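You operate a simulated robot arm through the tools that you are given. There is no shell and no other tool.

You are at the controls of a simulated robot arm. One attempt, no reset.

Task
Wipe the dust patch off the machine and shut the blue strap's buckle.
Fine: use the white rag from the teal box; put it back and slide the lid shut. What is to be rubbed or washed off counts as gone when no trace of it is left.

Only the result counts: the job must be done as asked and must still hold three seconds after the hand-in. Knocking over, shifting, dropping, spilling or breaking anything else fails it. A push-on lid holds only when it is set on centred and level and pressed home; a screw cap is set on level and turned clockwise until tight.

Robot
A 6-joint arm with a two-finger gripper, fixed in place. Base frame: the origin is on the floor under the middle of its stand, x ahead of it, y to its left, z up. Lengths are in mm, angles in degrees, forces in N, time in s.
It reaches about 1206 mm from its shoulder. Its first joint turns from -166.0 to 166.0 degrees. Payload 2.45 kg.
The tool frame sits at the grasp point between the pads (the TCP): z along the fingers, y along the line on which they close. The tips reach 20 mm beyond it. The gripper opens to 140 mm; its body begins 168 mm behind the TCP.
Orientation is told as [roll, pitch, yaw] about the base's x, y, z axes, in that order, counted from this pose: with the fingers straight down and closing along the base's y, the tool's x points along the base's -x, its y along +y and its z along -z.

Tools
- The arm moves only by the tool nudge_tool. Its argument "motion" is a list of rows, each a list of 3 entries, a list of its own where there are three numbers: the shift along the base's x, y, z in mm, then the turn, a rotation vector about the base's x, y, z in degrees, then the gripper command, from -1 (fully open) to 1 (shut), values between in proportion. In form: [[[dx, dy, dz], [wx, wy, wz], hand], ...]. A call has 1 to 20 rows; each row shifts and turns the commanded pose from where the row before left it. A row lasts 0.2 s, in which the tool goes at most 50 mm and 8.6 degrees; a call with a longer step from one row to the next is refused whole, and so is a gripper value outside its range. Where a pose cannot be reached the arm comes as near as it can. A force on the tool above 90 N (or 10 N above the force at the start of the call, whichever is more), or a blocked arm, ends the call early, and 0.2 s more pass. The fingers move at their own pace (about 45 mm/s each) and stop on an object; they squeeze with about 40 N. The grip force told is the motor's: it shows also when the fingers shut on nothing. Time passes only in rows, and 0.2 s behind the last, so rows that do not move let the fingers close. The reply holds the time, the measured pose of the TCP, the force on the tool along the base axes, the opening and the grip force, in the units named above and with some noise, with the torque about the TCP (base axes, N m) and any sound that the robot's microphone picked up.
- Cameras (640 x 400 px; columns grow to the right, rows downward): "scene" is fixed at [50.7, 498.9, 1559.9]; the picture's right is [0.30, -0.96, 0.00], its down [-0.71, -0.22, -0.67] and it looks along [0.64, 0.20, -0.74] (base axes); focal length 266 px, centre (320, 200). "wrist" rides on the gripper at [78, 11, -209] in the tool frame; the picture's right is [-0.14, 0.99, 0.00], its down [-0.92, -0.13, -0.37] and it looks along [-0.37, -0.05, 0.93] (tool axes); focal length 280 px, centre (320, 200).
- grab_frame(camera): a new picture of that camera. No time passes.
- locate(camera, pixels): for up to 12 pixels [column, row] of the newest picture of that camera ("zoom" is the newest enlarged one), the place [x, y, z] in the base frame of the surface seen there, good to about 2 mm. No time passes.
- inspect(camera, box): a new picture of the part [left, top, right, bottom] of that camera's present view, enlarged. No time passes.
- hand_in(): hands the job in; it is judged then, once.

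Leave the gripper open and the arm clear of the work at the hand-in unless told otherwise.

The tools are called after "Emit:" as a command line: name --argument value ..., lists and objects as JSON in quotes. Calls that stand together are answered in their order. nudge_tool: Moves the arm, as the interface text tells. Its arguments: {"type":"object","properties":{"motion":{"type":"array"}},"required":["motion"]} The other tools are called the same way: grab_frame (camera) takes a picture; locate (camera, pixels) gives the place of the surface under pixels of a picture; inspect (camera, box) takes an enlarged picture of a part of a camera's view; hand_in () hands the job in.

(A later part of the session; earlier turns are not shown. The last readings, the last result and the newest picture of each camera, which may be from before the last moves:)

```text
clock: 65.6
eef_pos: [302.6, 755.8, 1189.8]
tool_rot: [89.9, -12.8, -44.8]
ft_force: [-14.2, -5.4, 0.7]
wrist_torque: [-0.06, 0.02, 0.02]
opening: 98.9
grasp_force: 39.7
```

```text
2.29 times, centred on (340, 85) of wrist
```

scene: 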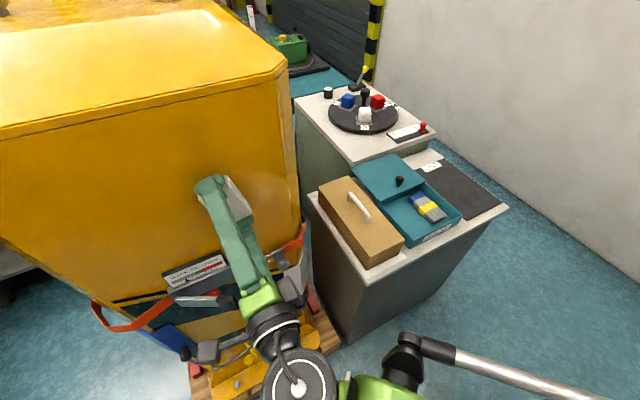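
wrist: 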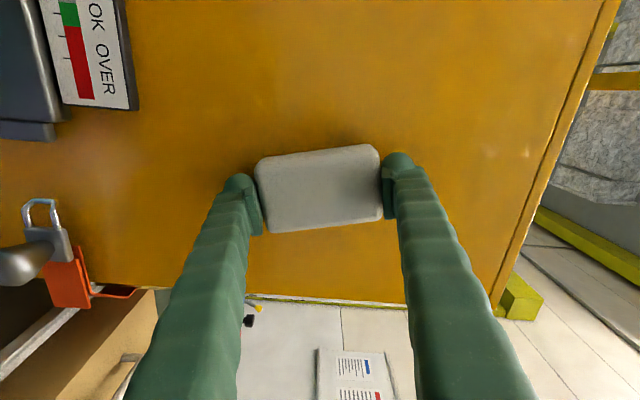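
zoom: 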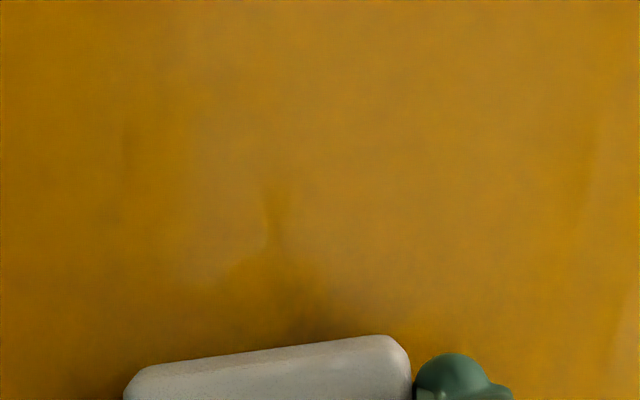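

No clear stain left, only shading. To be sure no faint trace stays, I rub more passes: one 18 mm higher back toward +v, pressing slightly more.

Emit:
nudge_tool --motion '[[[0.3, 0.3, 9], [0, 0, 0], 0.1], [[0, 0, 9], [0, 0, 0], 0.1], [[-5.6, 5.6, 0], [0, 0, 0], 0.1], [[-5.6, 5.6, 0], [0, 0, 0], 0.1], [[-5.6, 5.6, 0], [0, 0, 0], 0.1], [[-5.6, 5.6, 0], [0, 0, 0], 0.1], [[-5.6, 5.6, 0], [0, 0, 0], 0.1], [[-5.6, 5.6, 0], [0, 0, 0], 0.1], [[-5.6, 5.6, 0], [0, 0, 0], 0.1], [[-5.6, 5.6, 0], [0, 0, 0], 0.1], [[-5.6, 5.6, 0], [0, 0, 0], 0.1], [[-5.6, 5.6, 0], [0, 0, 0], 0.1], [[-5.6, 5.6, 0], [0, 0, 0], 0.1], [[-5.6, 5.6, 0], [0, 0, 0], 0.1], [[-5.6, 5.6, 0], [0, 0, 0], 0.1], [[-5.6, 5.6, 0], [0, 0, 0], 0.1], [[-5.6, 5.6, 0], [0, 0, 0], 0.1], [[-5.6, 5.6, 0], [0, 0, 0], 0.1], [[-5.6, 5.6, 0], [0, 0, 0], 0.1], [[-5.6, 5.6, 0], [0, 0, 0], 0.1]]'

Emit:
nudge_tool --motion '[[[0, 0, -12], [0, 0, 0], 0.1], [[0, 0, -12], [0, 0, 0], 0.1], [[0, 0, -12], [0, 0, 0], 0.1], [[5.6, -5.6, 0], [0, 0, 0], 0.1], [[5.6, -5.6, 0], [0, 0, 0], 0.1], [[5.6, -5.6, 0], [0, 0, 0], 0.1], [[5.6, -5.6, 0], [0, 0, 0], 0.1], [[5.6, -5.6, 0], [0, 0, 0], 0.1], [[5.6, -5.6, 0], [0, 0, 0], 0.1], [[5.6, -5.6, 0], [0, 0, 0], 0.1], [[5.6, -5.6, 0], [0, 0, 0], 0.1], [[5.6, -5.6, 0], [0, 0, 0], 0.1], [[5.6, -5.6, 0], [0, 0, 0], 0.1], [[5.6, -5.6, 0], [0, 0, 0], 0.1], [[5.6, -5.6, 0], [0, 0, 0], 0.1], [[5.6, -5.6, 0], [0, 0, 0], 0.1], [[5.6, -5.6, 0], [0, 0, 0], 0.1], [[5.6, -5.6, 0], [0, 0, 0], 0.1], [[5.6, -5.6, 0], [0, 0, 0], 0.1], [[5.6, -5.6, 0], [0, 0, 0], 0.1]]'

```text
clock: 69.8
eef_pos: [203.0, 855.4, 1207.9]
tool_rot: [89.9, -12.9, -45.0]
ft_force: [-9.7, -22.3, -0.3]
wrist_torque: [0.02, -0.04, -0.29]
opening: 98.8
grasp_force: 39.6
```

```text
clock: 74.0
eef_pos: [297.5, 760.6, 1172.0]
tool_rot: [89.9, -13.0, -45.0]
ft_force: [-10.6, -5.4, -0.5]
wrist_torque: [0.03, -0.12, 0.21]
opening: 98.9
grasp_force: 39.5
```

Two passes done. One more pass at the middle height with slightly more pressure, then I back off to inspect.

Emit:
nudge_tool --motion '[[[0.3, 0.3, 9], [0, 0, 0], 0.1], [[0, 0, 9], [0, 0, 0], 0.1], [[-5.6, 5.6, 0], [0, 0, 0], 0.1], [[-5.6, 5.6, 0], [0, 0, 0], 0.1], [[-5.6, 5.6, 0], [0, 0, 0], 0.1], [[-5.6, 5.6, 0], [0, 0, 0], 0.1], [[-5.6, 5.6, 0], [0, 0, 0], 0.1], [[-5.6, 5.6, 0], [0, 0, 0], 0.1], [[-5.6, 5.6, 0], [0, 0, 0], 0.1], [[-5.6, 5.6, 0], [0, 0, 0], 0.1], [[-5.6, 5.6, 0], [0, 0, 0], 0.1], [[-5.6, 5.6, 0], [0, 0, 0], 0.1], [[-5.6, 5.6, 0], [0, 0, 0], 0.1], [[-5.6, 5.6, 0], [0, 0, 0], 0.1], [[-5.6, 5.6, 0], [0, 0, 0], 0.1], [[-5.6, 5.6, 0], [0, 0, 0], 0.1], [[-5.6, 5.6, 0], [0, 0, 0], 0.1], [[-5.6, 5.6, 0], [0, 0, 0], 0.1], [[-5.6, 5.6, 0], [0, 0, 0], 0.1]]'

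Emit:
nudge_tool --motion '[[[5.6, -5.6, 0], [0, 0, 0], 0.1], [[5.6, -5.6, 0], [0, 0, 0], 0.1], [[5.6, -5.6, 0], [0, 0, 0], 0.1], [[5.6, -5.6, 0], [0, 0, 0], 0.1], [[5.6, -5.6, 0], [0, 0, 0], 0.1], [[5.6, -5.6, 0], [0, 0, 0], 0.1], [[5.6, -5.6, 0], [0, 0, 0], 0.1], [[5.6, -5.6, 0], [0, 0, 0], 0.1], [[5.6, -5.6, 0], [0, 0, 0], 0.1], [[5.6, -5.6, 0], [0, 0, 0], 0.1], [[5.6, -5.6, 0], [0, 0, 0], 0.1], [[5.6, -5.6, 0], [0, 0, 0], 0.1], [[5.6, -5.6, 0], [0, 0, 0], 0.1], [[5.6, -5.6, 0], [0, 0, 0], 0.1], [[-1.4, -1.4, 0], [0, 0, 0], 0.1], [[-10, -10, 0], [0, 0, 0], 0.1], [[-15, -15, 0], [0, 0, 0], 0.1], [[-15, -15, 0], [0, 0, 0], 0.1]]'

Emit:
grab_frame --camera "wrist"

Emit:
grab_frame --camera "scene"

```text
clock: 78.0
eef_pos: [203.3, 855.9, 1189.5]
tool_rot: [89.9, -13.0, -45.0]
ft_force: [-9.3, -24.3, -0.3]
wrist_torque: [0.03, -0.03, -0.29]
opening: 99.0
grasp_force: 40.1
```

```text
clock: 81.8
eef_pos: [241.2, 736.5, 1191.5]
tool_rot: [89.9, -12.9, -45.0]
ft_force: [0.3, -0.9, 0.5]
wrist_torque: [0.0, 0.01, -0.02]
opening: 99.3
grasp_force: 39.7
```

```text
taken
```

wrist: 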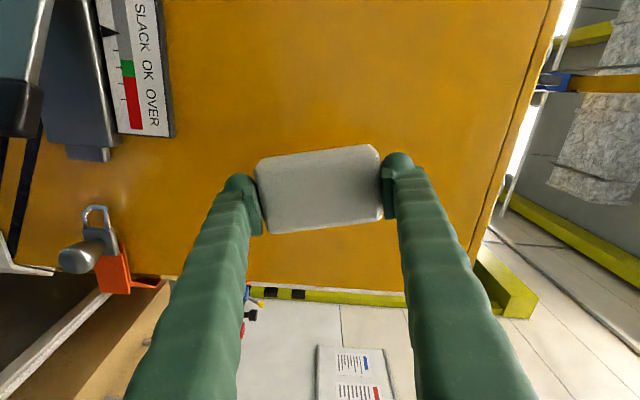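

```text
taken
```

scene: 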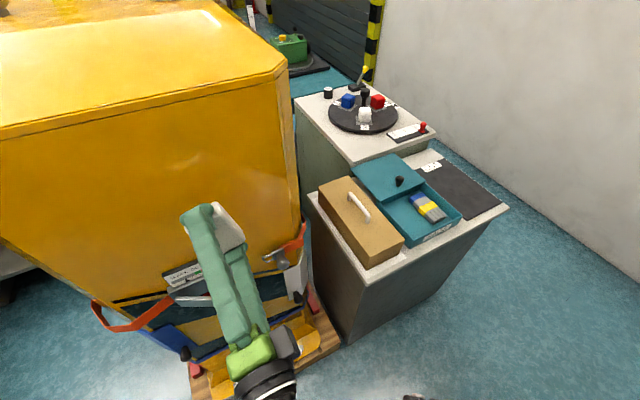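

I look closer at the wiped spot with both cameras.

Emit:
inspect --camera "scene" --box '[110, 140, 230, 240]'

Emit:
inspect --camera "wrist" --box '[180, 0, 540, 180]'

```text
4.00 times, centred on (170, 190) of scene
```

zoom: 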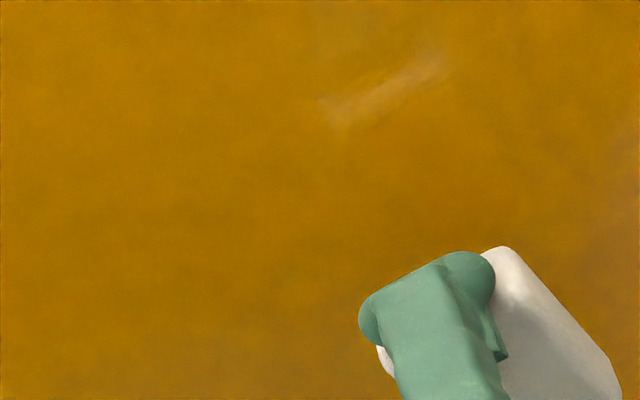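

```text
1.78 times, centred on (360, 90) of wrist
```

zoom: 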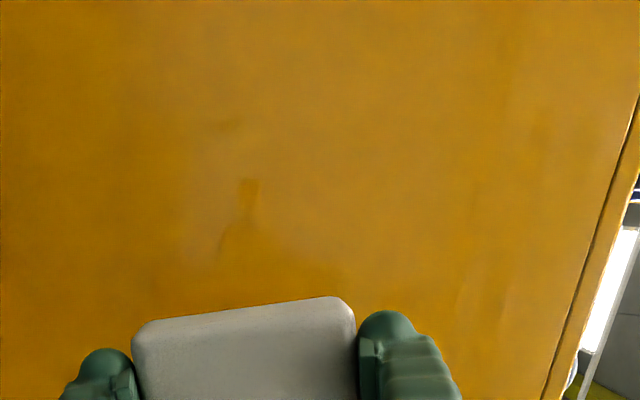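

The stain is gone; only faint reflections show, which I will check again with the arm away. I back off to u ≈ 600 and turn the tool back down for returning the rag.

Emit:
nudge_tool --motion '[[[-21, -21, 0], [0, 0, 0], 0.1], [[-21, -21, 0], [0, 0, 0], 0.1], [[-21, -21, 0], [0, 0, 0], 0.1], [[0, 0, 0], [-5.785, 5.785, 0], 0.1], [[0, 0, 0], [-5.785, 5.785, 0], 0.1], [[0, 0, 0], [-5.785, 5.785, 0], 0.1], [[0, 0, 0], [-5.785, 5.785, 0], 0.1], [[0, 0, 0], [-5.785, 5.785, 0], 0.1], [[0, 0, 0], [-5.785, 5.785, 0], 0.1], [[0, 0, 0], [-5.785, 5.785, 0], 0.1], [[0, 0, 0], [-5.785, 5.785, 0], 0.1], [[0, 0, 0], [-5.785, 5.785, 0], 0.1], [[0, 0, 0], [-5.785, 5.785, 0], 0.1], [[0, 0, 0], [-5.785, 5.785, 0], 0.1]]'

```text
clock: 84.8
eef_pos: [180.0, 672.4, 1188.8]
tool_rot: [-0.3, 0.1, -32.0]
ft_force: [0.4, -0.7, 0.5]
wrist_torque: [0.1, -0.08, 0.02]
opening: 98.8
grasp_force: 40.0
```

The tool points down again. I carry the rag back toward the teal box at height and turn back to yaw -45 on the way.

Emit:
nudge_tool --motion '[[[35.3, -26.5, -2.9], [0.02, 0, -1], 0.1], [[35.3, -26.5, -2.9], [0.02, 0, -1], 0.1], [[35.3, -26.5, -2.9], [0.02, 0, -1], 0.1], [[35.3, -26.5, -2.9], [0.02, 0, -1], 0.1], [[35.3, -26.5, -2.9], [0.02, 0, -1], 0.1], [[35.3, -26.5, -2.9], [0.02, 0, -1], 0.1], [[35.3, -26.5, -2.9], [0.02, 0, -1], 0.1], [[35.3, -26.5, -2.9], [0.02, 0, -1], 0.1], [[35.3, -26.5, -2.9], [0.02, 0, -1], 0.1], [[35.3, -26.5, -2.9], [0.02, 0, -1], 0.1], [[35.3, -26.5, -2.9], [0.02, 0, -1], 0.1], [[35.3, -26.5, -2.9], [0.02, 0, -1], 0.1], [[35.3, -26.5, -2.9], [0, 0, -1], 0.1], [[0, 0, 0], [0, 0, 0], 0.1]]'

Emit:
grab_frame --camera "scene"

Emit:
grab_frame --camera "wrist"

Emit:
inspect --camera "scene" --box '[100, 140, 260, 240]'

```text
clock: 87.8
eef_pos: [637.3, 328.6, 1151.1]
tool_rot: [0.0, 0.3, -45.1]
ft_force: [0.0, -0.2, -0.6]
wrist_torque: [0.02, 0.01, -0.03]
opening: 98.8
grasp_force: 39.9
```

```text
taken
```

scene: 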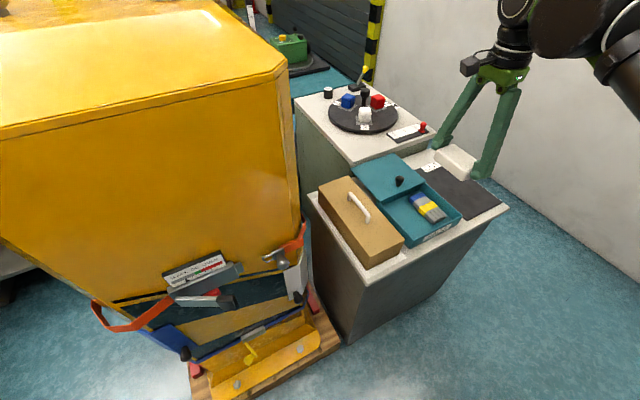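

```text
taken
```

wrist: 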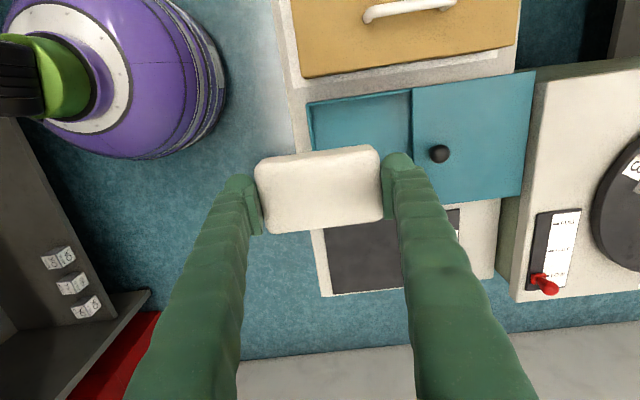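

```text
4.00 times, centred on (180, 190) of scene
```

zoom: 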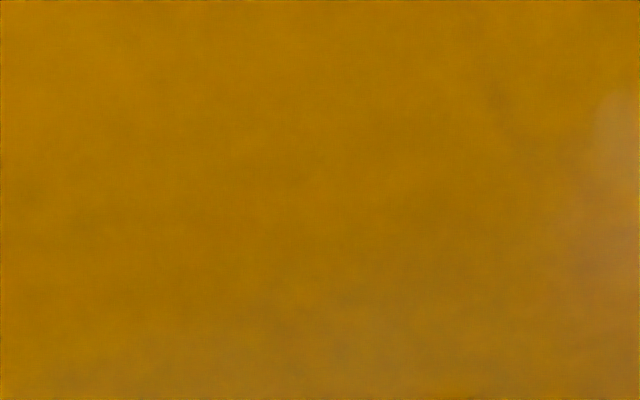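

The face looks clean without the arm's reflections. I take one tighter look at exactly the former patch area.

Emit:
inspect --camera "scene" --box '[130, 182, 215, 235]'

Emit:
inspect --camera "scene" --box '[60, 100, 300, 270]'

```text
7.53 times, centred on (172, 208) of scene
```

zoom: 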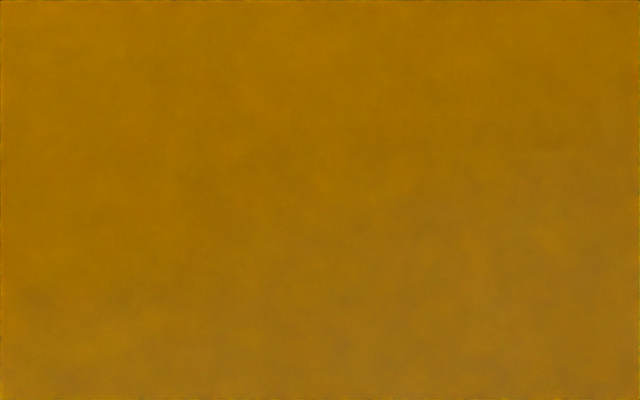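

```text
2.35 times, centred on (180, 185) of scene
```

zoom: 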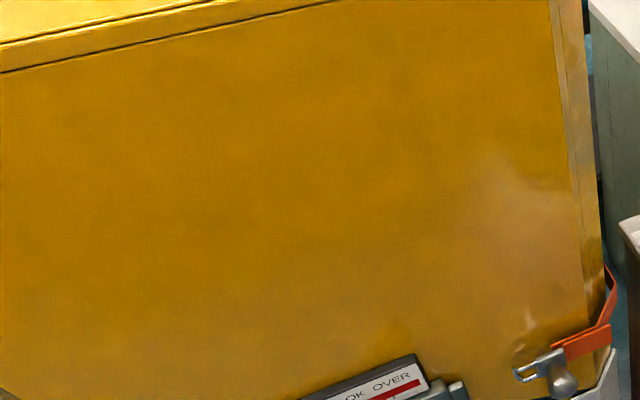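

Fully clean. Now I put the rag back: move above its place, about [694, 383], and go down to z = 930 first.

Emit:
nudge_tool --motion '[[[19, 18.3, 0], [0, 0, 0], 0.1], [[19, 18.3, 0], [0, 0, 0], 0.1], [[18.9, 18.2, 0], [0, 0, 0], 0.1], [[0, 0, -40], [0, 0, 0], 0.1], [[0, 0, -45], [0, 0, 0], 0.1], [[0, 0, -45], [0, 0, 0], 0.1], [[0, 0, -45], [0, 0, 0], 0.1], [[0, 0, -30], [0, 0, 0], 0.1], [[0, 0, -16], [0, 0, 0], 0.1], [[0, 0, 0], [0, 0, 0], 0.1]]'

Emit:
nudge_tool --motion '[[[0, 0, 0], [0, 0, 0], 0.1]]'

Emit:
grab_frame --camera "wrist"

Emit:
inspect --camera "scene" --box '[380, 140, 480, 250]'

```text
clock: 90.0
eef_pos: [695.2, 382.8, 929.8]
tool_rot: [0.0, 0.3, -45.2]
ft_force: [0.0, 0.2, -0.1]
wrist_torque: [0.0, 0.01, -0.01]
opening: 98.8
grasp_force: 40.1
```

```text
clock: 90.4
eef_pos: [694.6, 383.6, 929.1]
tool_rot: [-0.1, 0.2, -45.0]
ft_force: [0.0, 0.0, -1.1]
wrist_torque: [-0.02, 0.01, -0.01]
opening: 98.8
grasp_force: 40.0
```

```text
taken
```

wrist: 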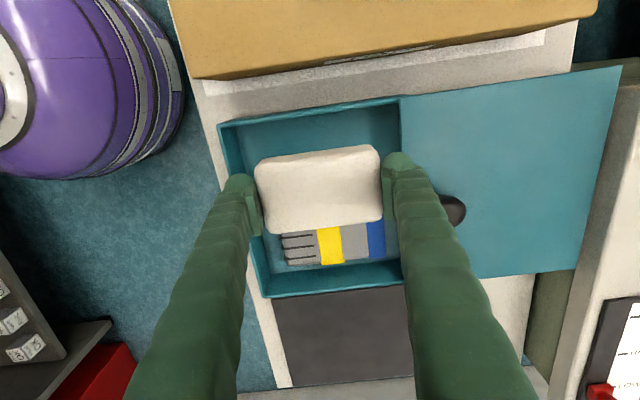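

```text
3.64 times, centred on (430, 195) of scene
```

zoom: 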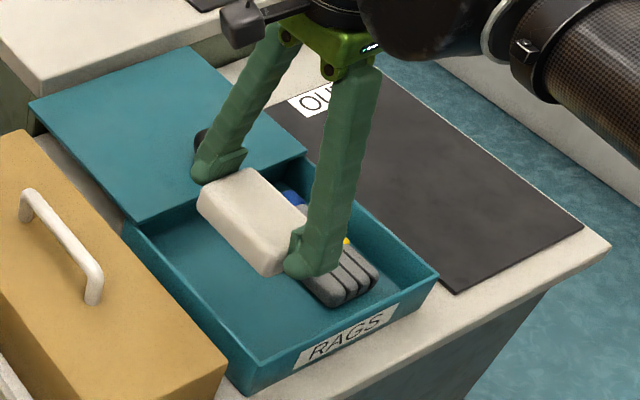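

Aligned (u ≈ 762, v ≈ -220). I lower the rag into the box, first to TCP z ≈ 860.

Emit:
nudge_tool --motion '[[[0, 0, -30], [0, 0, 0], 0.1], [[0, 0, -20], [0, 0, 0], 0.1], [[0, 0, -10], [0, 0, 0], 0.1], [[0, 0, -10], [0, 0, 0], 0.1], [[0, 0, 0], [0, 0, 0], 0.1]]'

Emit:
grab_frame --camera "wrist"

```text
clock: 91.6
eef_pos: [696.7, 384.0, 860.2]
tool_rot: [0.1, 0.3, -45.1]
ft_force: [0.2, -0.2, -0.7]
wrist_torque: [-0.01, 0.03, 0.04]
opening: 98.6
grasp_force: 39.9
```

```text
taken
```

wrist: 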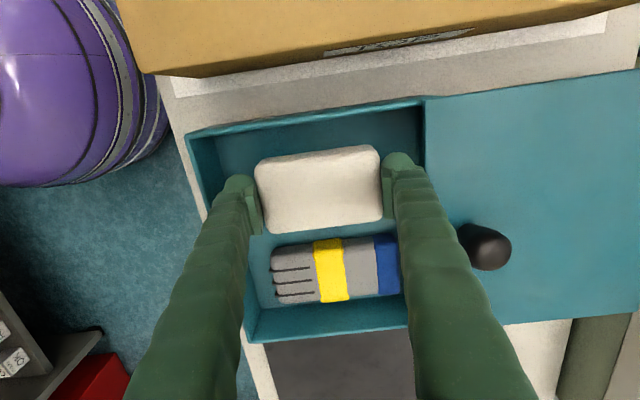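

No contact; it enters cleanly. I go on down gently until the rag touches the floor.

Emit:
nudge_tool --motion '[[[0, 0, -8], [0, 0, 0], 0.1], [[0, 0, -6], [0, 0, 0], 0.1], [[0, 0, -4], [0, 0, 0], 0.1], [[0, 0, -2], [0, 0, 0], 0.1], [[0, 0, 0], [0, 0, 0], 0.1]]'

Emit:
nudge_tool --motion '[[[0, 0, -1], [0, 0, 0], 0.1], [[0, 0, 0], [0, 0, 0], 0.1]]'

```text
clock: 92.8
eef_pos: [694.9, 384.8, 840.0]
tool_rot: [0.0, 0.2, -45.1]
ft_force: [0.1, 0.0, -0.8]
wrist_torque: [-0.01, -0.01, 0.02]
opening: 99.0
grasp_force: 39.8
```

```text
clock: 93.4
eef_pos: [694.8, 383.8, 839.3]
tool_rot: [0.1, 0.2, -45.1]
ft_force: [0.7, -0.3, -0.4]
wrist_torque: [0.04, 0.01, 0.01]
opening: 98.6
grasp_force: 40.1
```

Emit:
nudge_tool --motion '[[[0, 0, -1], [0, 0, 0], 0.1], [[0, 0, 0], [0, 0, 0], 0.1]]'

Emit:
nudge_tool --motion '[[[0, 0, -0.8], [0, 0, 0], 0.1], [[0, 0, 0], [0, 0, 0], 0.1]]'

```text
clock: 94.0
eef_pos: [695.2, 384.5, 837.8]
tool_rot: [0.0, 0.3, -45.2]
ft_force: [0.7, 0.8, 4.1]
wrist_torque: [-0.07, -0.16, 0.0]
opening: 98.8
grasp_force: 40.4
```

```text
clock: 94.6
eef_pos: [694.1, 383.5, 839.4]
tool_rot: [-0.1, 0.2, -45.1]
ft_force: [2.1, 1.0, 16.3]
wrist_torque: [-0.23, -0.26, -0.04]
opening: 98.9
grasp_force: 40.2
```

The rag rests on the floor (16 N). I open just enough (about 106 mm) and rise straight up.

Emit:
nudge_tool --motion '[[[0, 0, 0.5], [0, 0, 0], -0.45], [[0, 0, 0], [0, 0, 0], -0.51], [[0, 0, 0], [0, 0, 0], -0.51]]'

Emit:
grab_frame --camera "wrist"

```text
clock: 95.4
eef_pos: [695.2, 383.3, 838.0]
tool_rot: [-0.1, 0.2, -45.1]
ft_force: [0.0, -0.3, 0.1]
wrist_torque: [0.01, 0.03, 0.0]
opening: 105.8
grasp_force: 0.0
```

```text
taken
```

wrist: 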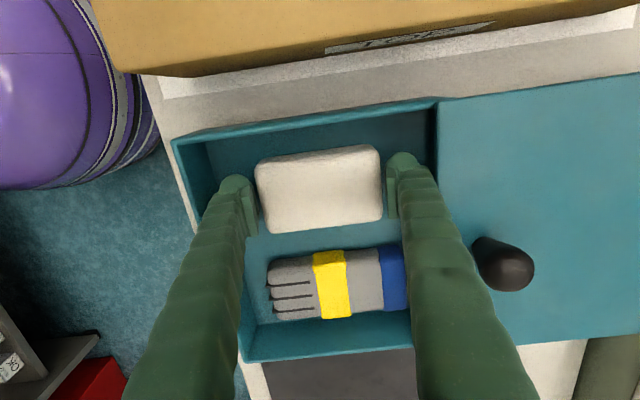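

The rag is released with no forces left. I rise straight up slowly, then further.

Emit:
nudge_tool --motion '[[[0, 0, 5], [0, 0, 0], -0.51], [[0, 0, 8], [0, 0, 0], -0.51], [[0, 0, 12], [0, 0, 0], -0.51], [[0, 0, 25], [0, 0, 0], -0.51], [[0, 0, 40], [0, 0, 0], -0.4], [[0, 0, 45], [0, 0, 0], -0.2], [[0, 0, 45], [0, 0, 0], -0.2]]'

Emit:
grab_frame --camera "wrist"

Emit:
inspect --camera "scene" --box '[360, 140, 480, 250]'

```text
clock: 97.0
eef_pos: [695.9, 383.5, 1017.5]
tool_rot: [0.0, 0.2, -45.1]
ft_force: [-0.3, 1.0, -0.2]
wrist_torque: [0.0, 0.02, -0.03]
opening: 83.7
grasp_force: 0.0
```

```text
taken
```

wrist: 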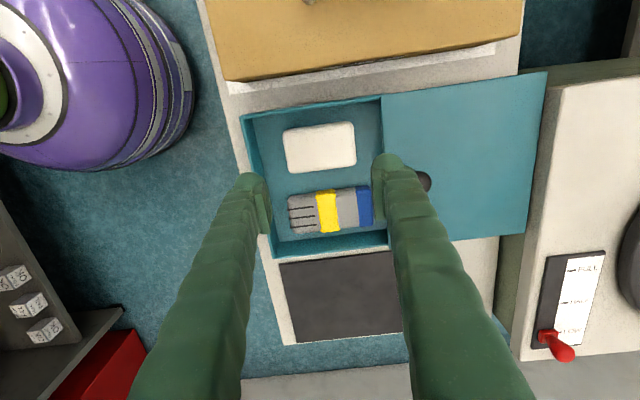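

```text
3.64 times, centred on (420, 195) of scene
```

zoom: 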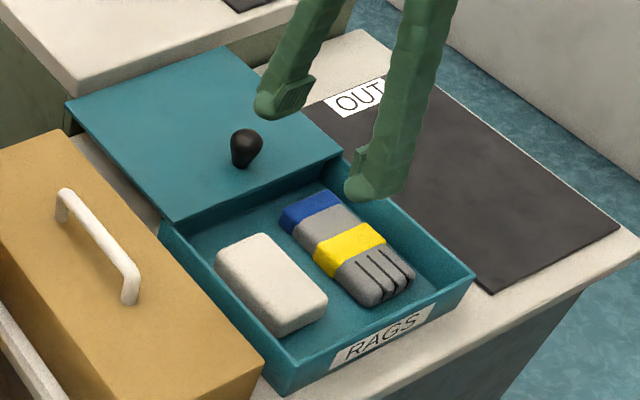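

The rag lies back in the box. Now to the knob at about [811, 435] to shut the lid.

Emit:
nudge_tool --motion '[[[38.5, 17.2, 0], [0, 0, 0], -0.2], [[38.5, 17.2, 0], [0, 0, 0], -0.2], [[38.5, 17.2, 0], [0, 0, 0], -0.2], [[0, 0, -40], [0, 0, 0], -0.2], [[0, 0, -30], [0, 0, 0], -0.2], [[0, 0, 0], [0, 0, 0], -0.2]]'

Emit:
grab_frame --camera "wrist"

Emit:
locate --camera "wrist" --pixels '[[320, 170], [320, 180], [310, 175], [330, 175]]'

```text
clock: 98.4
eef_pos: [810.5, 436.0, 947.2]
tool_rot: [0.0, 0.2, -45.1]
ft_force: [0.5, -0.5, 0.5]
wrist_torque: [0.03, 0.02, -0.01]
opening: 84.0
grasp_force: 0.0
```

```text
taken
```

wrist: 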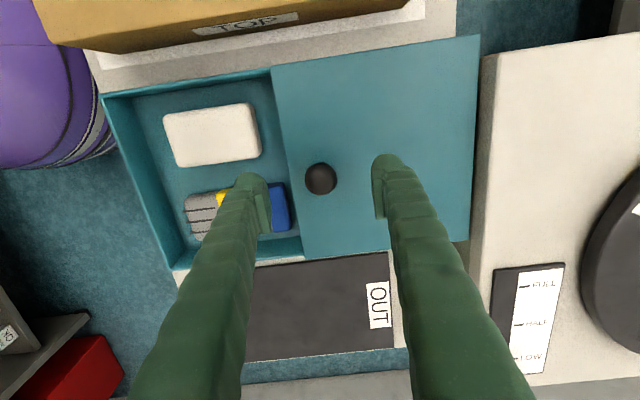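

```text
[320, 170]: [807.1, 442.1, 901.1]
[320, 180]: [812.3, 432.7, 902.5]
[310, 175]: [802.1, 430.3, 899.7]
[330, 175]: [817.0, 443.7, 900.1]
```

The knob is centred. I go down and close on it.

Emit:
nudge_tool --motion '[[[0, 0, -25], [0, 0, 0], -0.2], [[0, 0, -20], [0, 0, 0], -0.2], [[0, 0, -11], [0, 0, 0], -0.2], [[0, 0, 0], [0, 0, 0], 0.2], [[0, 0, 0], [0, 0, 0], 0.6], [[0, 0, 0], [0, 0, 0], 0.8], [[0, 0, 0], [0, 0, 0], 0.8]]'

Emit:
nudge_tool --motion '[[[-3, -3, 0], [0, 0, 0], 0.8], [[-5, -5, 0], [0, 0, 0], 0.8], [[-5, -5, 0], [0, 0, 0], 0.8], [[-5, -5, 0], [0, 0, 0], 0.8], [[-5, -5, 0], [0, 0, 0], 0.8], [[-5, -5, 0], [0, 0, 0], 0.8]]'

```text
clock: 100.0
eef_pos: [809.6, 436.1, 892.5]
tool_rot: [0.0, 0.2, -45.1]
ft_force: [-0.2, -0.1, -1.3]
wrist_torque: [0.0, 0.01, 0.01]
opening: 28.8
grasp_force: 24.3
```

```text
clock: 101.4
eef_pos: [781.3, 408.5, 891.9]
tool_rot: [0.0, 0.1, -45.0]
ft_force: [-8.6, 8.6, -11.3]
wrist_torque: [0.18, 0.09, 0.01]
opening: 28.4
grasp_force: 44.3
```

The lid follows. I trim slightly and keep sliding it toward the front.

Emit:
nudge_tool --motion '[[[-0.4, 0.4, -0.4], [0, 0, 0], 0.8], [[-5, -5, 0], [0, 0, 0], 0.8], [[-5, -5, 0], [0, 0, 0], 0.8], [[-5, -5, 0], [0, 0, 0], 0.8], [[-5, -5, 0], [0, 0, 0], 0.8], [[-5, -5, 0], [0, 0, 0], 0.8], [[-5, -5, 0], [0, 0, 0], 0.8]]'

Emit:
nudge_tool --motion '[[[-5, -5, 0], [0, 0, 0], 0.8], [[-5, -5, 0], [0, 0, 0], 0.8], [[-5, -5, 0], [0, 0, 0], 0.8], [[-5, -5, 0], [0, 0, 0], 0.8]]'

Emit:
grab_frame --camera "wrist"

```text
clock: 103.0
eef_pos: [752.1, 378.3, 892.2]
tool_rot: [0.0, 0.3, -45.2]
ft_force: [-11.2, 10.5, -10.5]
wrist_torque: [0.08, 0.0, -0.04]
opening: 28.4
grasp_force: 45.1
```

```text
clock: 104.0
eef_pos: [732.0, 358.1, 890.8]
tool_rot: [0.0, 0.3, -45.2]
ft_force: [-11.8, 11.0, -2.3]
wrist_torque: [0.09, 0.01, -0.05]
opening: 28.5
grasp_force: 44.0
```

```text
taken
```

wrist: 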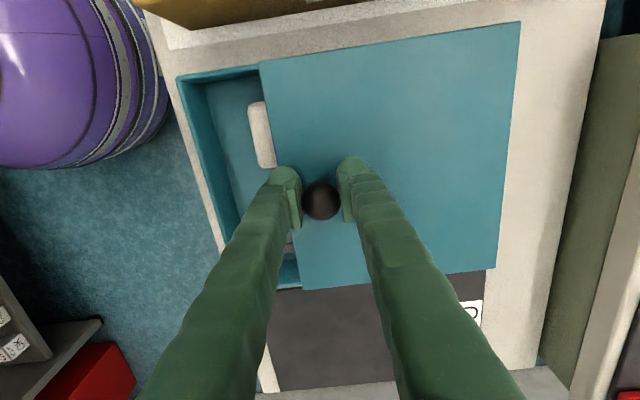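

About 46 mm per axis left to the shut position near [686, 307]. I continue, slower at the end.

Emit:
nudge_tool --motion '[[[-0.4, 0.4, 0], [0, 0, 0], 0.8], [[-5, -5, 0], [0, 0, 0], 0.8], [[-5, -5, 0], [0, 0, 0], 0.8], [[-5, -5, 0], [0, 0, 0], 0.8], [[-5, -5, 0], [0, 0, 0], 0.8], [[-5, -5, 0], [0, 0, 0], 0.8], [[-5, -5, 0], [0, 0, 0], 0.8], [[-5, -5, 0], [0, 0, 0], 0.8]]'

Emit:
nudge_tool --motion '[[[-2, -2, 0], [0, 0, 0], 0.8], [[-2, -2, 0], [0, 0, 0], 0.8], [[-2, -2, 0], [0, 0, 0], 0.8]]'

Emit:
inspect --camera "scene" --box '[380, 170, 480, 255]'

```text
clock: 105.8
eef_pos: [696.1, 323.7, 892.2]
tool_rot: [0.0, 0.3, -45.1]
ft_force: [2.4, -2.6, 16.2]
wrist_torque: [-0.17, -0.17, -0.08]
opening: 28.2
grasp_force: 44.7
```

```text
clock: 106.6
eef_pos: [690.6, 316.7, 891.5]
tool_rot: [0.0, 0.2, -45.0]
ft_force: [3.0, -3.0, 5.5]
wrist_torque: [-0.07, -0.17, 0.01]
opening: 28.3
grasp_force: 44.7
```

```text
4.71 times, centred on (430, 212) of scene
```

zoom: 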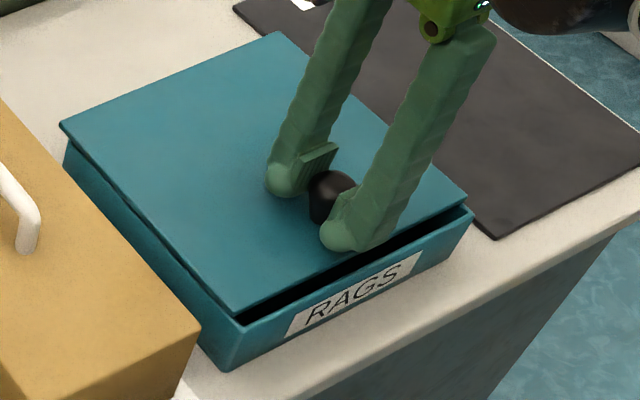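

A gap of about 10 mm remains. I close it in small steps until I feel the stop.

Emit:
nudge_tool --motion '[[[-2, -2, 0], [0, 0, 0], 0.8], [[-2, -2, 0], [0, 0, 0], 0.8], [[0, 0, 0], [0, 0, 0], 0.8]]'

Emit:
nudge_tool --motion '[[[-1.5, -1.5, 0], [0, 0, 0], 0.8], [[-1, -1, 0], [0, 0, 0], 0.8], [[0, 0, 0], [0, 0, 0], 0.8]]'

Emit:
nudge_tool --motion '[[[-0.8, -0.8, 0], [0, 0, 0], 0.8], [[0, 0, 0], [0, 0, 0], 0.8]]'

```text
clock: 107.4
eef_pos: [685.6, 312.4, 890.7]
tool_rot: [0.1, 0.2, -45.1]
ft_force: [0.4, 0.0, 2.0]
wrist_torque: [0.04, 0.01, -0.02]
opening: 28.3
grasp_force: 44.9
```

```text
clock: 108.2
eef_pos: [683.9, 311.0, 891.5]
tool_rot: [0.0, 0.2, -45.1]
ft_force: [-1.4, 1.7, 0.5]
wrist_torque: [-0.01, 0.0, 0.03]
opening: 28.1
grasp_force: 45.0
```

```text
clock: 108.8
eef_pos: [682.6, 310.2, 891.3]
tool_rot: [0.0, 0.2, -45.2]
ft_force: [-1.5, 2.6, -2.8]
wrist_torque: [0.02, -0.02, 0.03]
opening: 28.1
grasp_force: 45.3
```

No stop felt yet; by position it should be about shut. I look at the front edge.

Emit:
inspect --camera "scene" --box '[400, 190, 470, 250]'

Emit:
grab_frame --camera "wrist"

```text
6.67 times, centred on (435, 220) of scene
```

zoom: 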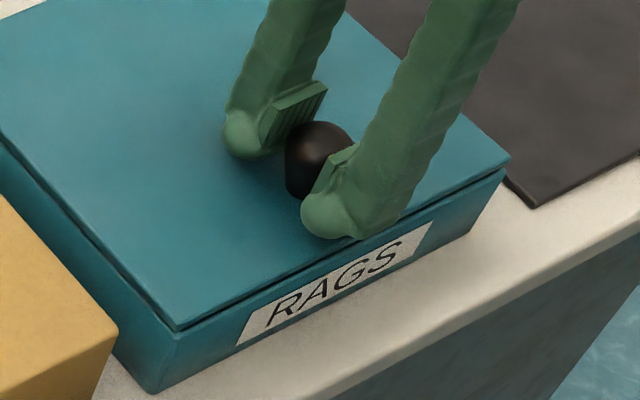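

```text
taken
```

wrist: 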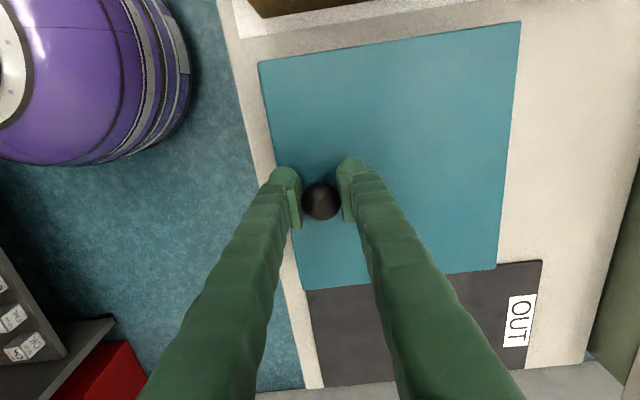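

Nearly flush. I push on gently until I feel the stop.

Emit:
nudge_tool --motion '[[[-0.7, -0.7, 0], [0, 0, 0], 0.8], [[0, 0, 0], [0, 0, 0], 0.8]]'

Emit:
nudge_tool --motion '[[[-0.7, -0.7, 0], [0, 0, 0], 0.8], [[0, 0, 0], [0, 0, 0], 0.8]]'

```text
clock: 109.4
eef_pos: [683.2, 310.1, 892.3]
tool_rot: [0.1, 0.2, -45.2]
ft_force: [-4.7, 3.6, -7.6]
wrist_torque: [0.03, 0.02, 0.01]
opening: 28.3
grasp_force: 45.0
```

```text
clock: 110.0
eef_pos: [682.8, 308.1, 890.7]
tool_rot: [-0.1, 0.2, -45.1]
ft_force: [-6.7, 5.9, -15.5]
wrist_torque: [0.07, 0.04, 0.02]
opening: 28.2
grasp_force: 45.1
```

Still no stop. I compare the lid's corners with the values measured at the start (front edge at u ≈ 668.6).

Emit:
grab_frame --camera "wrist"

Emit:
locate --camera "wrist" --pixels '[[262, 64], [264, 80], [304, 284], [518, 25], [496, 264], [300, 270], [258, 64], [519, 40], [502, 220]]'

Emit:
inspect --camera "scene" --box '[400, 195, 470, 250]'

Emit:
inspect --camera "wrist" --box '[230, 40, 330, 140]'

```text
taken
```

wrist: 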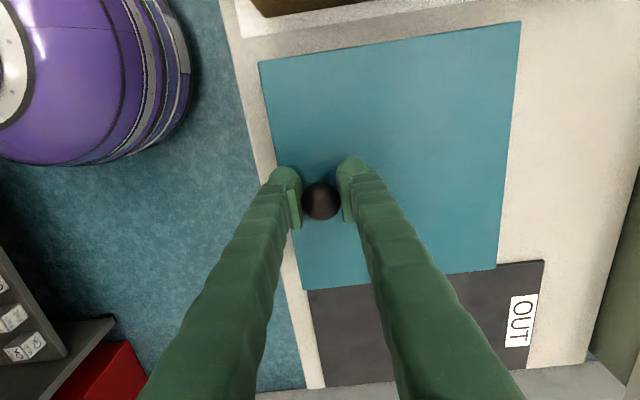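

```text
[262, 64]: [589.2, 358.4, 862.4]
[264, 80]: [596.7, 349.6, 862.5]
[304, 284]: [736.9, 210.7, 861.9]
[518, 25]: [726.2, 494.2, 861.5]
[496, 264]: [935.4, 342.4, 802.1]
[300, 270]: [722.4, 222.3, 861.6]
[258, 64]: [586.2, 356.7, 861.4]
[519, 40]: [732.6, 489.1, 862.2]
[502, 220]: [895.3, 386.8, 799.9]
```

```text
7.27 times, centred on (435, 222) of scene
```

zoom: 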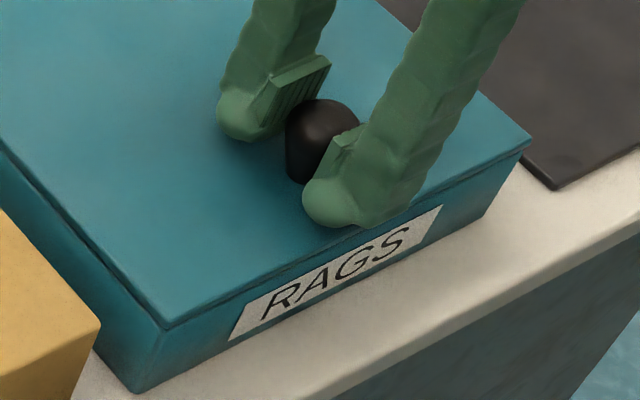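

```text
4.00 times, centred on (280, 90) of wrist
```

zoom: 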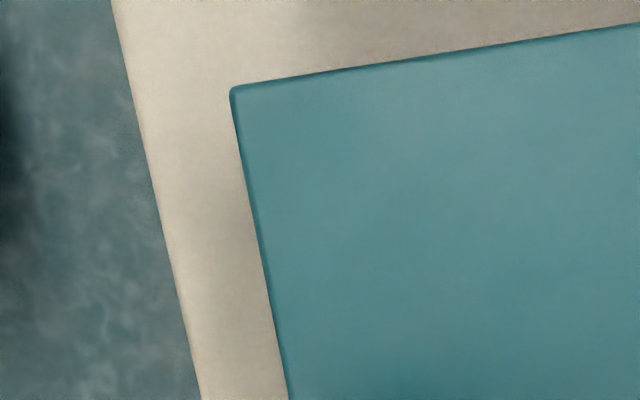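

The picture now matches the starting picture (corners at (530, 140) and (165, 325)). I push a little further to confirm the stop.

Emit:
nudge_tool --motion '[[[-0.7, -0.7, -0.3], [0, 0, 0], 0.8], [[0, 0, 0], [0, 0, 0], 0.8]]'

Emit:
nudge_tool --motion '[[[-0.7, -0.7, 0], [0, 0, 0], 0.8], [[0, 0, 0], [0, 0, 0], 0.8]]'

```text
clock: 110.6
eef_pos: [682.5, 309.6, 890.6]
tool_rot: [0.0, 0.2, -45.1]
ft_force: [3.4, 8.3, -9.9]
wrist_torque: [0.15, 0.04, 0.03]
opening: 28.3
grasp_force: 45.5
```

```text
clock: 111.2
eef_pos: [681.3, 307.8, 890.0]
tool_rot: [0.0, 0.3, -45.1]
ft_force: [13.3, 18.1, 5.9]
wrist_torque: [0.09, -0.09, 0.17]
opening: 28.3
grasp_force: 44.4
```

The stop is felt (22 N against the slide): the lid is home. I ease off, open, and rise.

Emit:
nudge_tool --motion '[[[0.5, 0.5, 0], [0, 0, 0], 0.8], [[0, 0, 0], [0, 0, 0], 0.5], [[0, 0, 0], [0, 0, 0], 0.2], [[0, 0, 0], [0, 0, 0], -0.1], [[0, 0, 0], [0, 0, 0], -0.1], [[0, 0, 20], [0, 0, 0], -0.1], [[0, 0, 35], [0, 0, 0], -0.1], [[0, 0, 45], [0, 0, 0], -0.1], [[0, 0, 45], [0, 0, 0], -0.1]]'

Emit:
grab_frame --camera "wrist"

Emit:
inspect --camera "scene" --box '[400, 195, 470, 250]'

```text
clock: 113.2
eef_pos: [682.3, 307.2, 1035.0]
tool_rot: [0.0, 0.2, -45.2]
ft_force: [-0.1, -0.7, 0.7]
wrist_torque: [-0.03, 0.03, -0.01]
opening: 76.8
grasp_force: 0.1
```

```text
taken
```

wrist: 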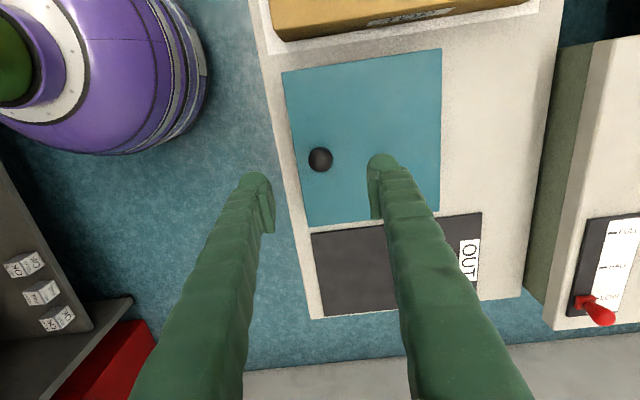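

```text
7.27 times, centred on (435, 222) of scene
```

zoom: 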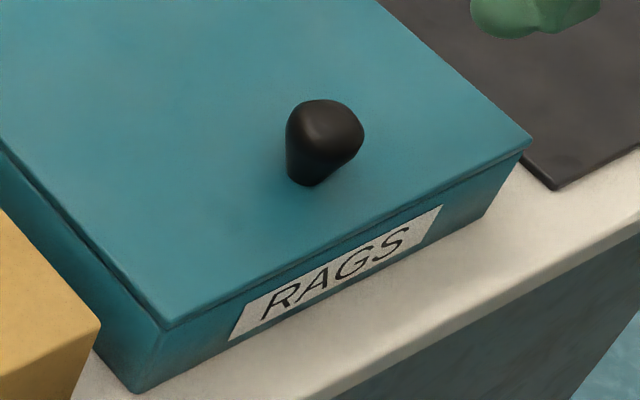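

The lid is shut exactly as at the start. Next the buckle: I move over to in front of the machine at a safe distance (u ≈ 560, v ≈ 420) and turn the camera toward it.

Emit:
nudge_tool --motion '[[[-38.9, 25.7, 3], [0, 0, 6], 0.5], [[-38.9, 25.7, 3], [0, 0, 6], 0.5], [[-38.9, 25.7, 3], [0, 0, 6], 0.5], [[-38.9, 25.7, 3], [0, 0, 6], 0.5], [[-38.9, 25.7, 3], [0, 0, 6], 0.5], [[-38.9, 25.7, 3], [0, 0, 6], 0.5], [[-38.9, 25.7, 3], [0, 0, 6], 0.5], [[-38.9, 25.7, 3], [0, 0, 6], 0.5], [[-38.9, 25.7, 3], [0, 0, 6], 0.5], [[-38.9, 25.7, 3], [0, 0, 6], 0.5], [[-38.9, 25.7, 3], [0, 0, 6], 0.5], [[-38.9, 25.7, 3], [0, 0, 6], 0.5], [[-38.9, 25.7, 3], [0, 0, 6], 0.5], [[-38.9, 25.7, 3], [0, 0, 6], 0.5], [[-38.9, 25.7, 3], [0, 0, 6], 0.5], [[0, 0, 0], [0, 0, 0], 0.5]]'

Emit:
grab_frame --camera "wrist"

```text
clock: 116.6
eef_pos: [96.9, 695.5, 1081.4]
tool_rot: [0.0, 0.2, 45.1]
ft_force: [0.2, 0.1, 0.4]
wrist_torque: [-0.03, 0.01, 0.01]
opening: 34.9
grasp_force: 0.1
```

```text
taken
```

wrist: 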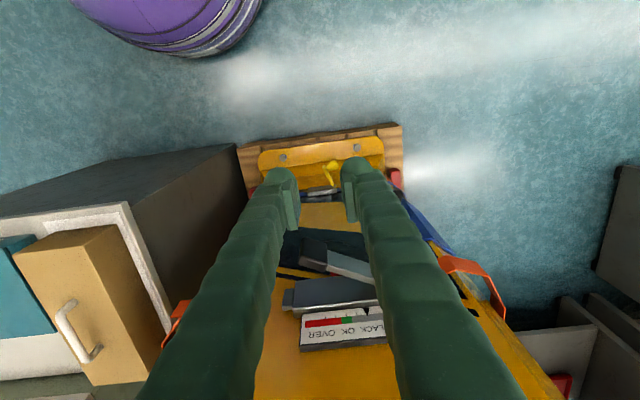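

The buckle is at wrist (320, 180), between the fingers. I lower to about z = 800, staying well in front of the ratchet handle.

Emit:
nudge_tool --motion '[[[0, 0, -40], [0, 0, 0], 0.5], [[0, 0, -40], [0, 0, 0], 0.5], [[0, 0, -40], [0, 0, 0], 0.5], [[0, 0, -40], [0, 0, 0], 0.5], [[0, 0, -40], [0, 0, 0], 0.5], [[0, 0, -40], [0, 0, 0], 0.5], [[0, 0, -40], [0, 0, 0], 0.5], [[0, 0, 0], [0, 0, 0], 0.5]]'

Emit:
grab_frame --camera "wrist"

Emit:
inspect --camera "wrist" --box '[200, 100, 440, 280]'

```text
clock: 118.4
eef_pos: [97.8, 689.9, 800.2]
tool_rot: [-0.1, 0.2, 44.9]
ft_force: [-0.2, -0.1, 0.8]
wrist_torque: [0.0, 0.02, -0.01]
opening: 35.1
grasp_force: 0.1
```

```text
taken
```

wrist: 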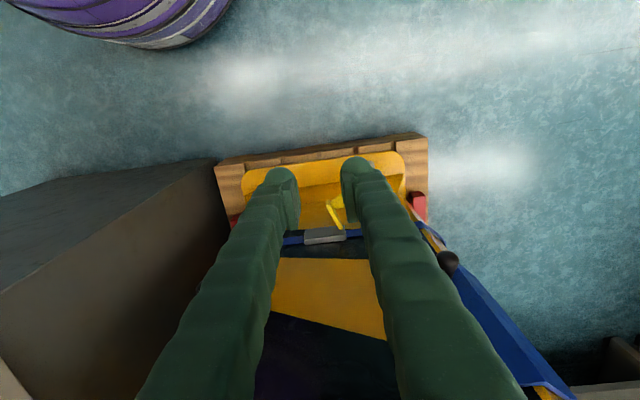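

```text
2.22 times, centred on (320, 190) of wrist
```

zoom: 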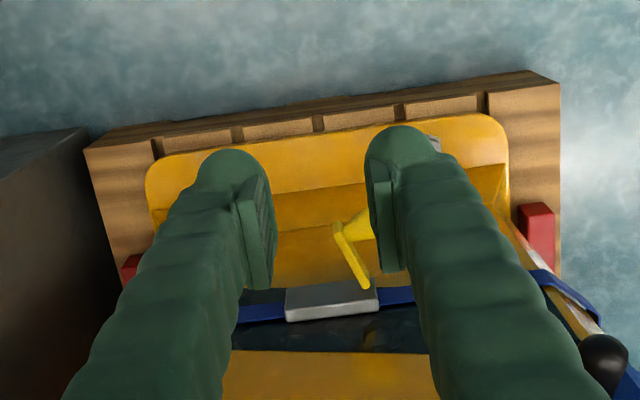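

The lever starts at the buckle's +v end, points outward, and carries a knob toward +v. I measure lever, knob, buckle body and the surroundings here.

Emit:
locate --camera "zoom" --pixels '[[368, 285], [352, 258], [340, 235], [336, 226], [350, 222], [362, 218], [366, 232], [295, 295], [370, 292], [330, 310], [290, 318], [376, 310]]'

Emit:
locate --camera "wrist" --pixels '[[285, 240], [350, 233], [400, 180], [330, 160], [320, 175], [325, 215], [415, 200], [445, 262], [340, 140], [250, 190], [470, 300], [330, 270]]'

```text
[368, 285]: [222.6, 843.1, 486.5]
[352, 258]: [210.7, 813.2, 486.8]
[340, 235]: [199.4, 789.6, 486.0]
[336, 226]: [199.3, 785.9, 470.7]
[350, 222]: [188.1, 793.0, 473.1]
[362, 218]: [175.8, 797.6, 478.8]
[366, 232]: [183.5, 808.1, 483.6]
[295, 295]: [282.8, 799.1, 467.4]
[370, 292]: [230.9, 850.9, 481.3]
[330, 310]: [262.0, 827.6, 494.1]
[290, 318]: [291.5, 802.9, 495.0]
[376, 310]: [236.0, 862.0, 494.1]
```

```text
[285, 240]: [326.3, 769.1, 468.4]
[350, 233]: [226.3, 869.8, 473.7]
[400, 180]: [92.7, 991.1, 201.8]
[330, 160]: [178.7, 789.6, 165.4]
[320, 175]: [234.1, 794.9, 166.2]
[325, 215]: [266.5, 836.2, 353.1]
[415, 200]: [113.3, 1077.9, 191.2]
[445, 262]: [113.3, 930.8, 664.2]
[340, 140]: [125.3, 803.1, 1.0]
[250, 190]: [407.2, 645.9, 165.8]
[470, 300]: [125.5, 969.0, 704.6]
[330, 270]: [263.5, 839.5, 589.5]
```

Measured: lever pivot near (u 764, v 443), tip at (697, 416), knob end at (687, 441), all at z ≈ 478; the buckle body spans v 361–443 with its front face at u ≈ 764. Shutting means swinging the tip to v ≈ 373 against the body. I close the fingers and tilt the tool 60 degrees toward the face here, at a safe distance.

Emit:
nudge_tool --motion '[[[0, 0, 0], [6.06, -6.06, 0], 1], [[0, 0, 0], [6.06, -6.06, 0], 1], [[0, 0, 0], [6.06, -6.06, 0], 1], [[0, 0, 0], [6.06, -6.06, 0], 1], [[0, 0, 0], [6.06, -6.06, 0], 1], [[0, 0, 0], [6.06, -6.06, 0], 1], [[0, 0, 0], [6.06, -6.06, 0], 1], [[0, 0, 0], [0, 0, 0], 1]]'

Emit:
grab_frame --camera "scene"

Emit:
grab_frame --camera "wrist"

```text
clock: 120.2
eef_pos: [98.1, 692.9, 801.6]
tool_rot: [0.2, -60.0, 44.7]
ft_force: [0.5, -0.1, 0.8]
wrist_torque: [-0.02, 0.0, -0.02]
opening: 0.0
grasp_force: 29.7
```

```text
taken
```

scene: 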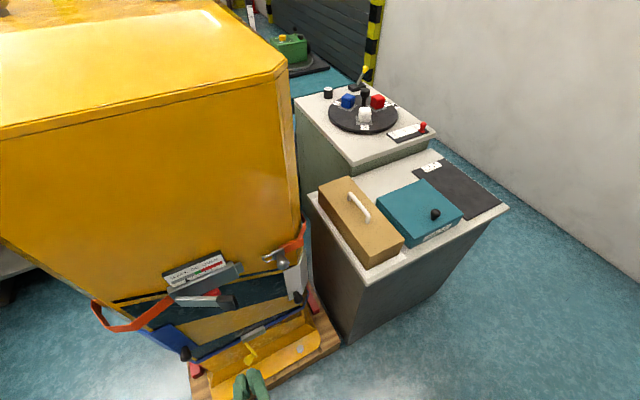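

```text
taken
```

wrist: 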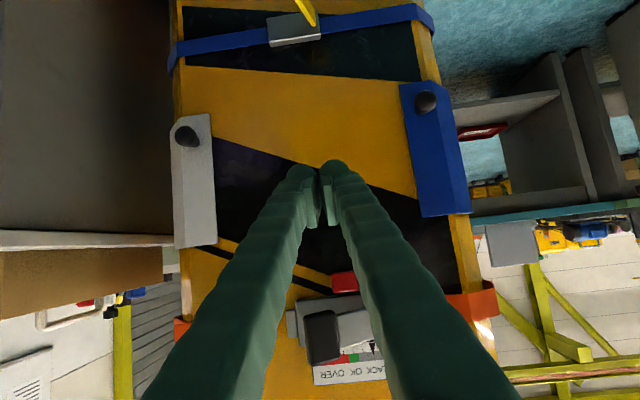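

The tilt is reached. I lower to z ≈ 485 and shift to v ≈ 490, still at u ≈ 560, well in front of the lever.

Emit:
nudge_tool --motion '[[[-6.1, 6.1, -39.5], [0, 0, 0], 1], [[-6.1, 6.1, -39.5], [0, 0, 0], 1], [[-6.1, 6.1, -39.5], [0, 0, 0], 1], [[-6.1, 6.1, -39.5], [0, 0, 0], 1], [[-6.1, 6.1, -39.5], [0, 0, 0], 1], [[-6.1, 6.1, -39.5], [0, 0, 0], 1], [[-6.1, 6.1, -39.5], [0, 0, 0], 1], [[-6.1, 6.1, -39.5], [0, 0, 0], 1], [[0, 0, 0], [0, 0, 0], 1]]'

Emit:
grab_frame --camera "wrist"

Emit:
grab_frame --camera "scene"

```text
clock: 122.2
eef_pos: [45.2, 759.6, 506.6]
tool_rot: [0.1, -59.6, 44.8]
ft_force: [0.1, -0.5, -0.9]
wrist_torque: [-0.01, -0.02, 0.03]
opening: 0.0
grasp_force: 29.7
out of reach, approached as far as the arm can: row 8
```

```text
taken
```

wrist: 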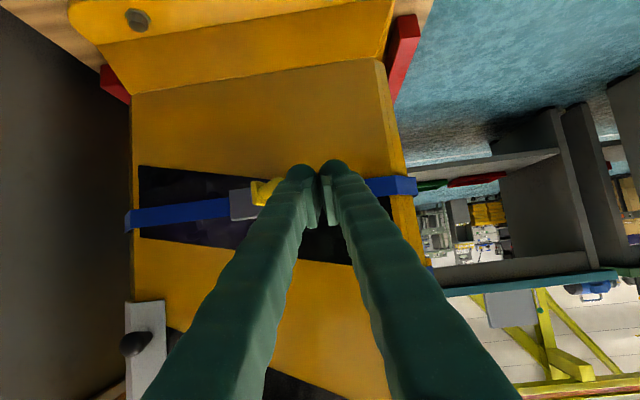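

```text
taken
```

scene: 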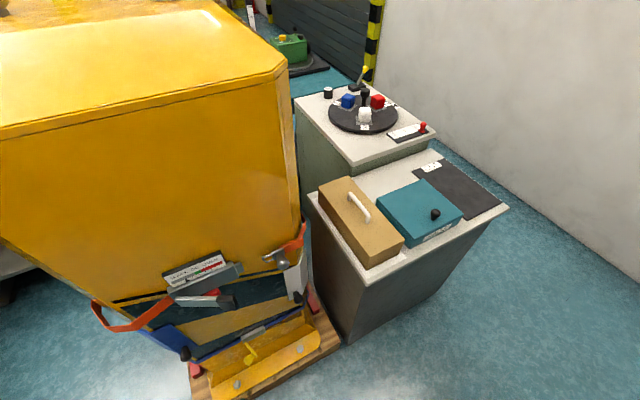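

It got to [45, 760, 507] (v ≈ 505). The knob shows at wrist (265, 190), left of the fingers. I move in 60 mm and then down to z ≈ 485.

Emit:
nudge_tool --motion '[[[14.1, 14.1, 0], [0, 0, 0], 1], [[14.1, 14.1, 0], [0, 0, 0], 1], [[14.1, 14.1, 0], [0, 0, 0], 1], [[0, 0, -11], [0, 0, 0], 1], [[0, 0, -11], [0, 0, 0], 1], [[0, 0, 0], [0, 0, 0], 1]]'

Emit:
grab_frame --camera "wrist"

Emit:
grab_frame --camera "scene"

```text
clock: 123.6
eef_pos: [84.8, 801.5, 484.6]
tool_rot: [0.2, -59.8, 44.7]
ft_force: [-0.2, -0.2, -0.1]
wrist_torque: [0.03, -0.01, 0.02]
opening: 0.0
grasp_force: 28.8
```

```text
taken
```

wrist: 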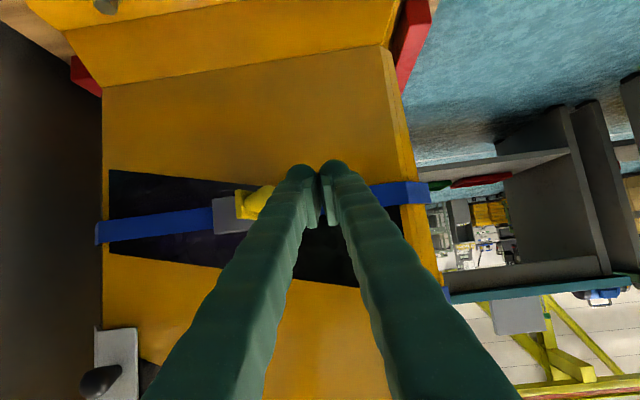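

```text
taken
```

scene: 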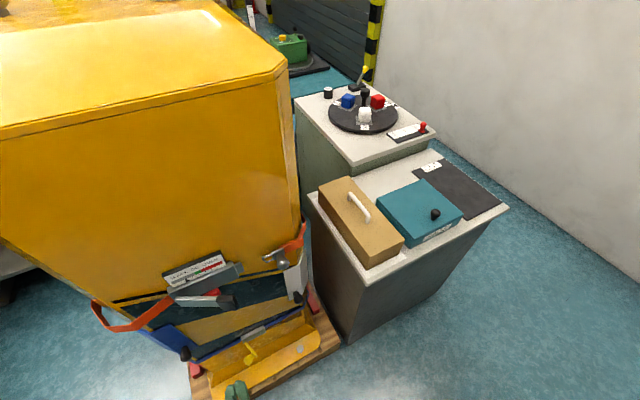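

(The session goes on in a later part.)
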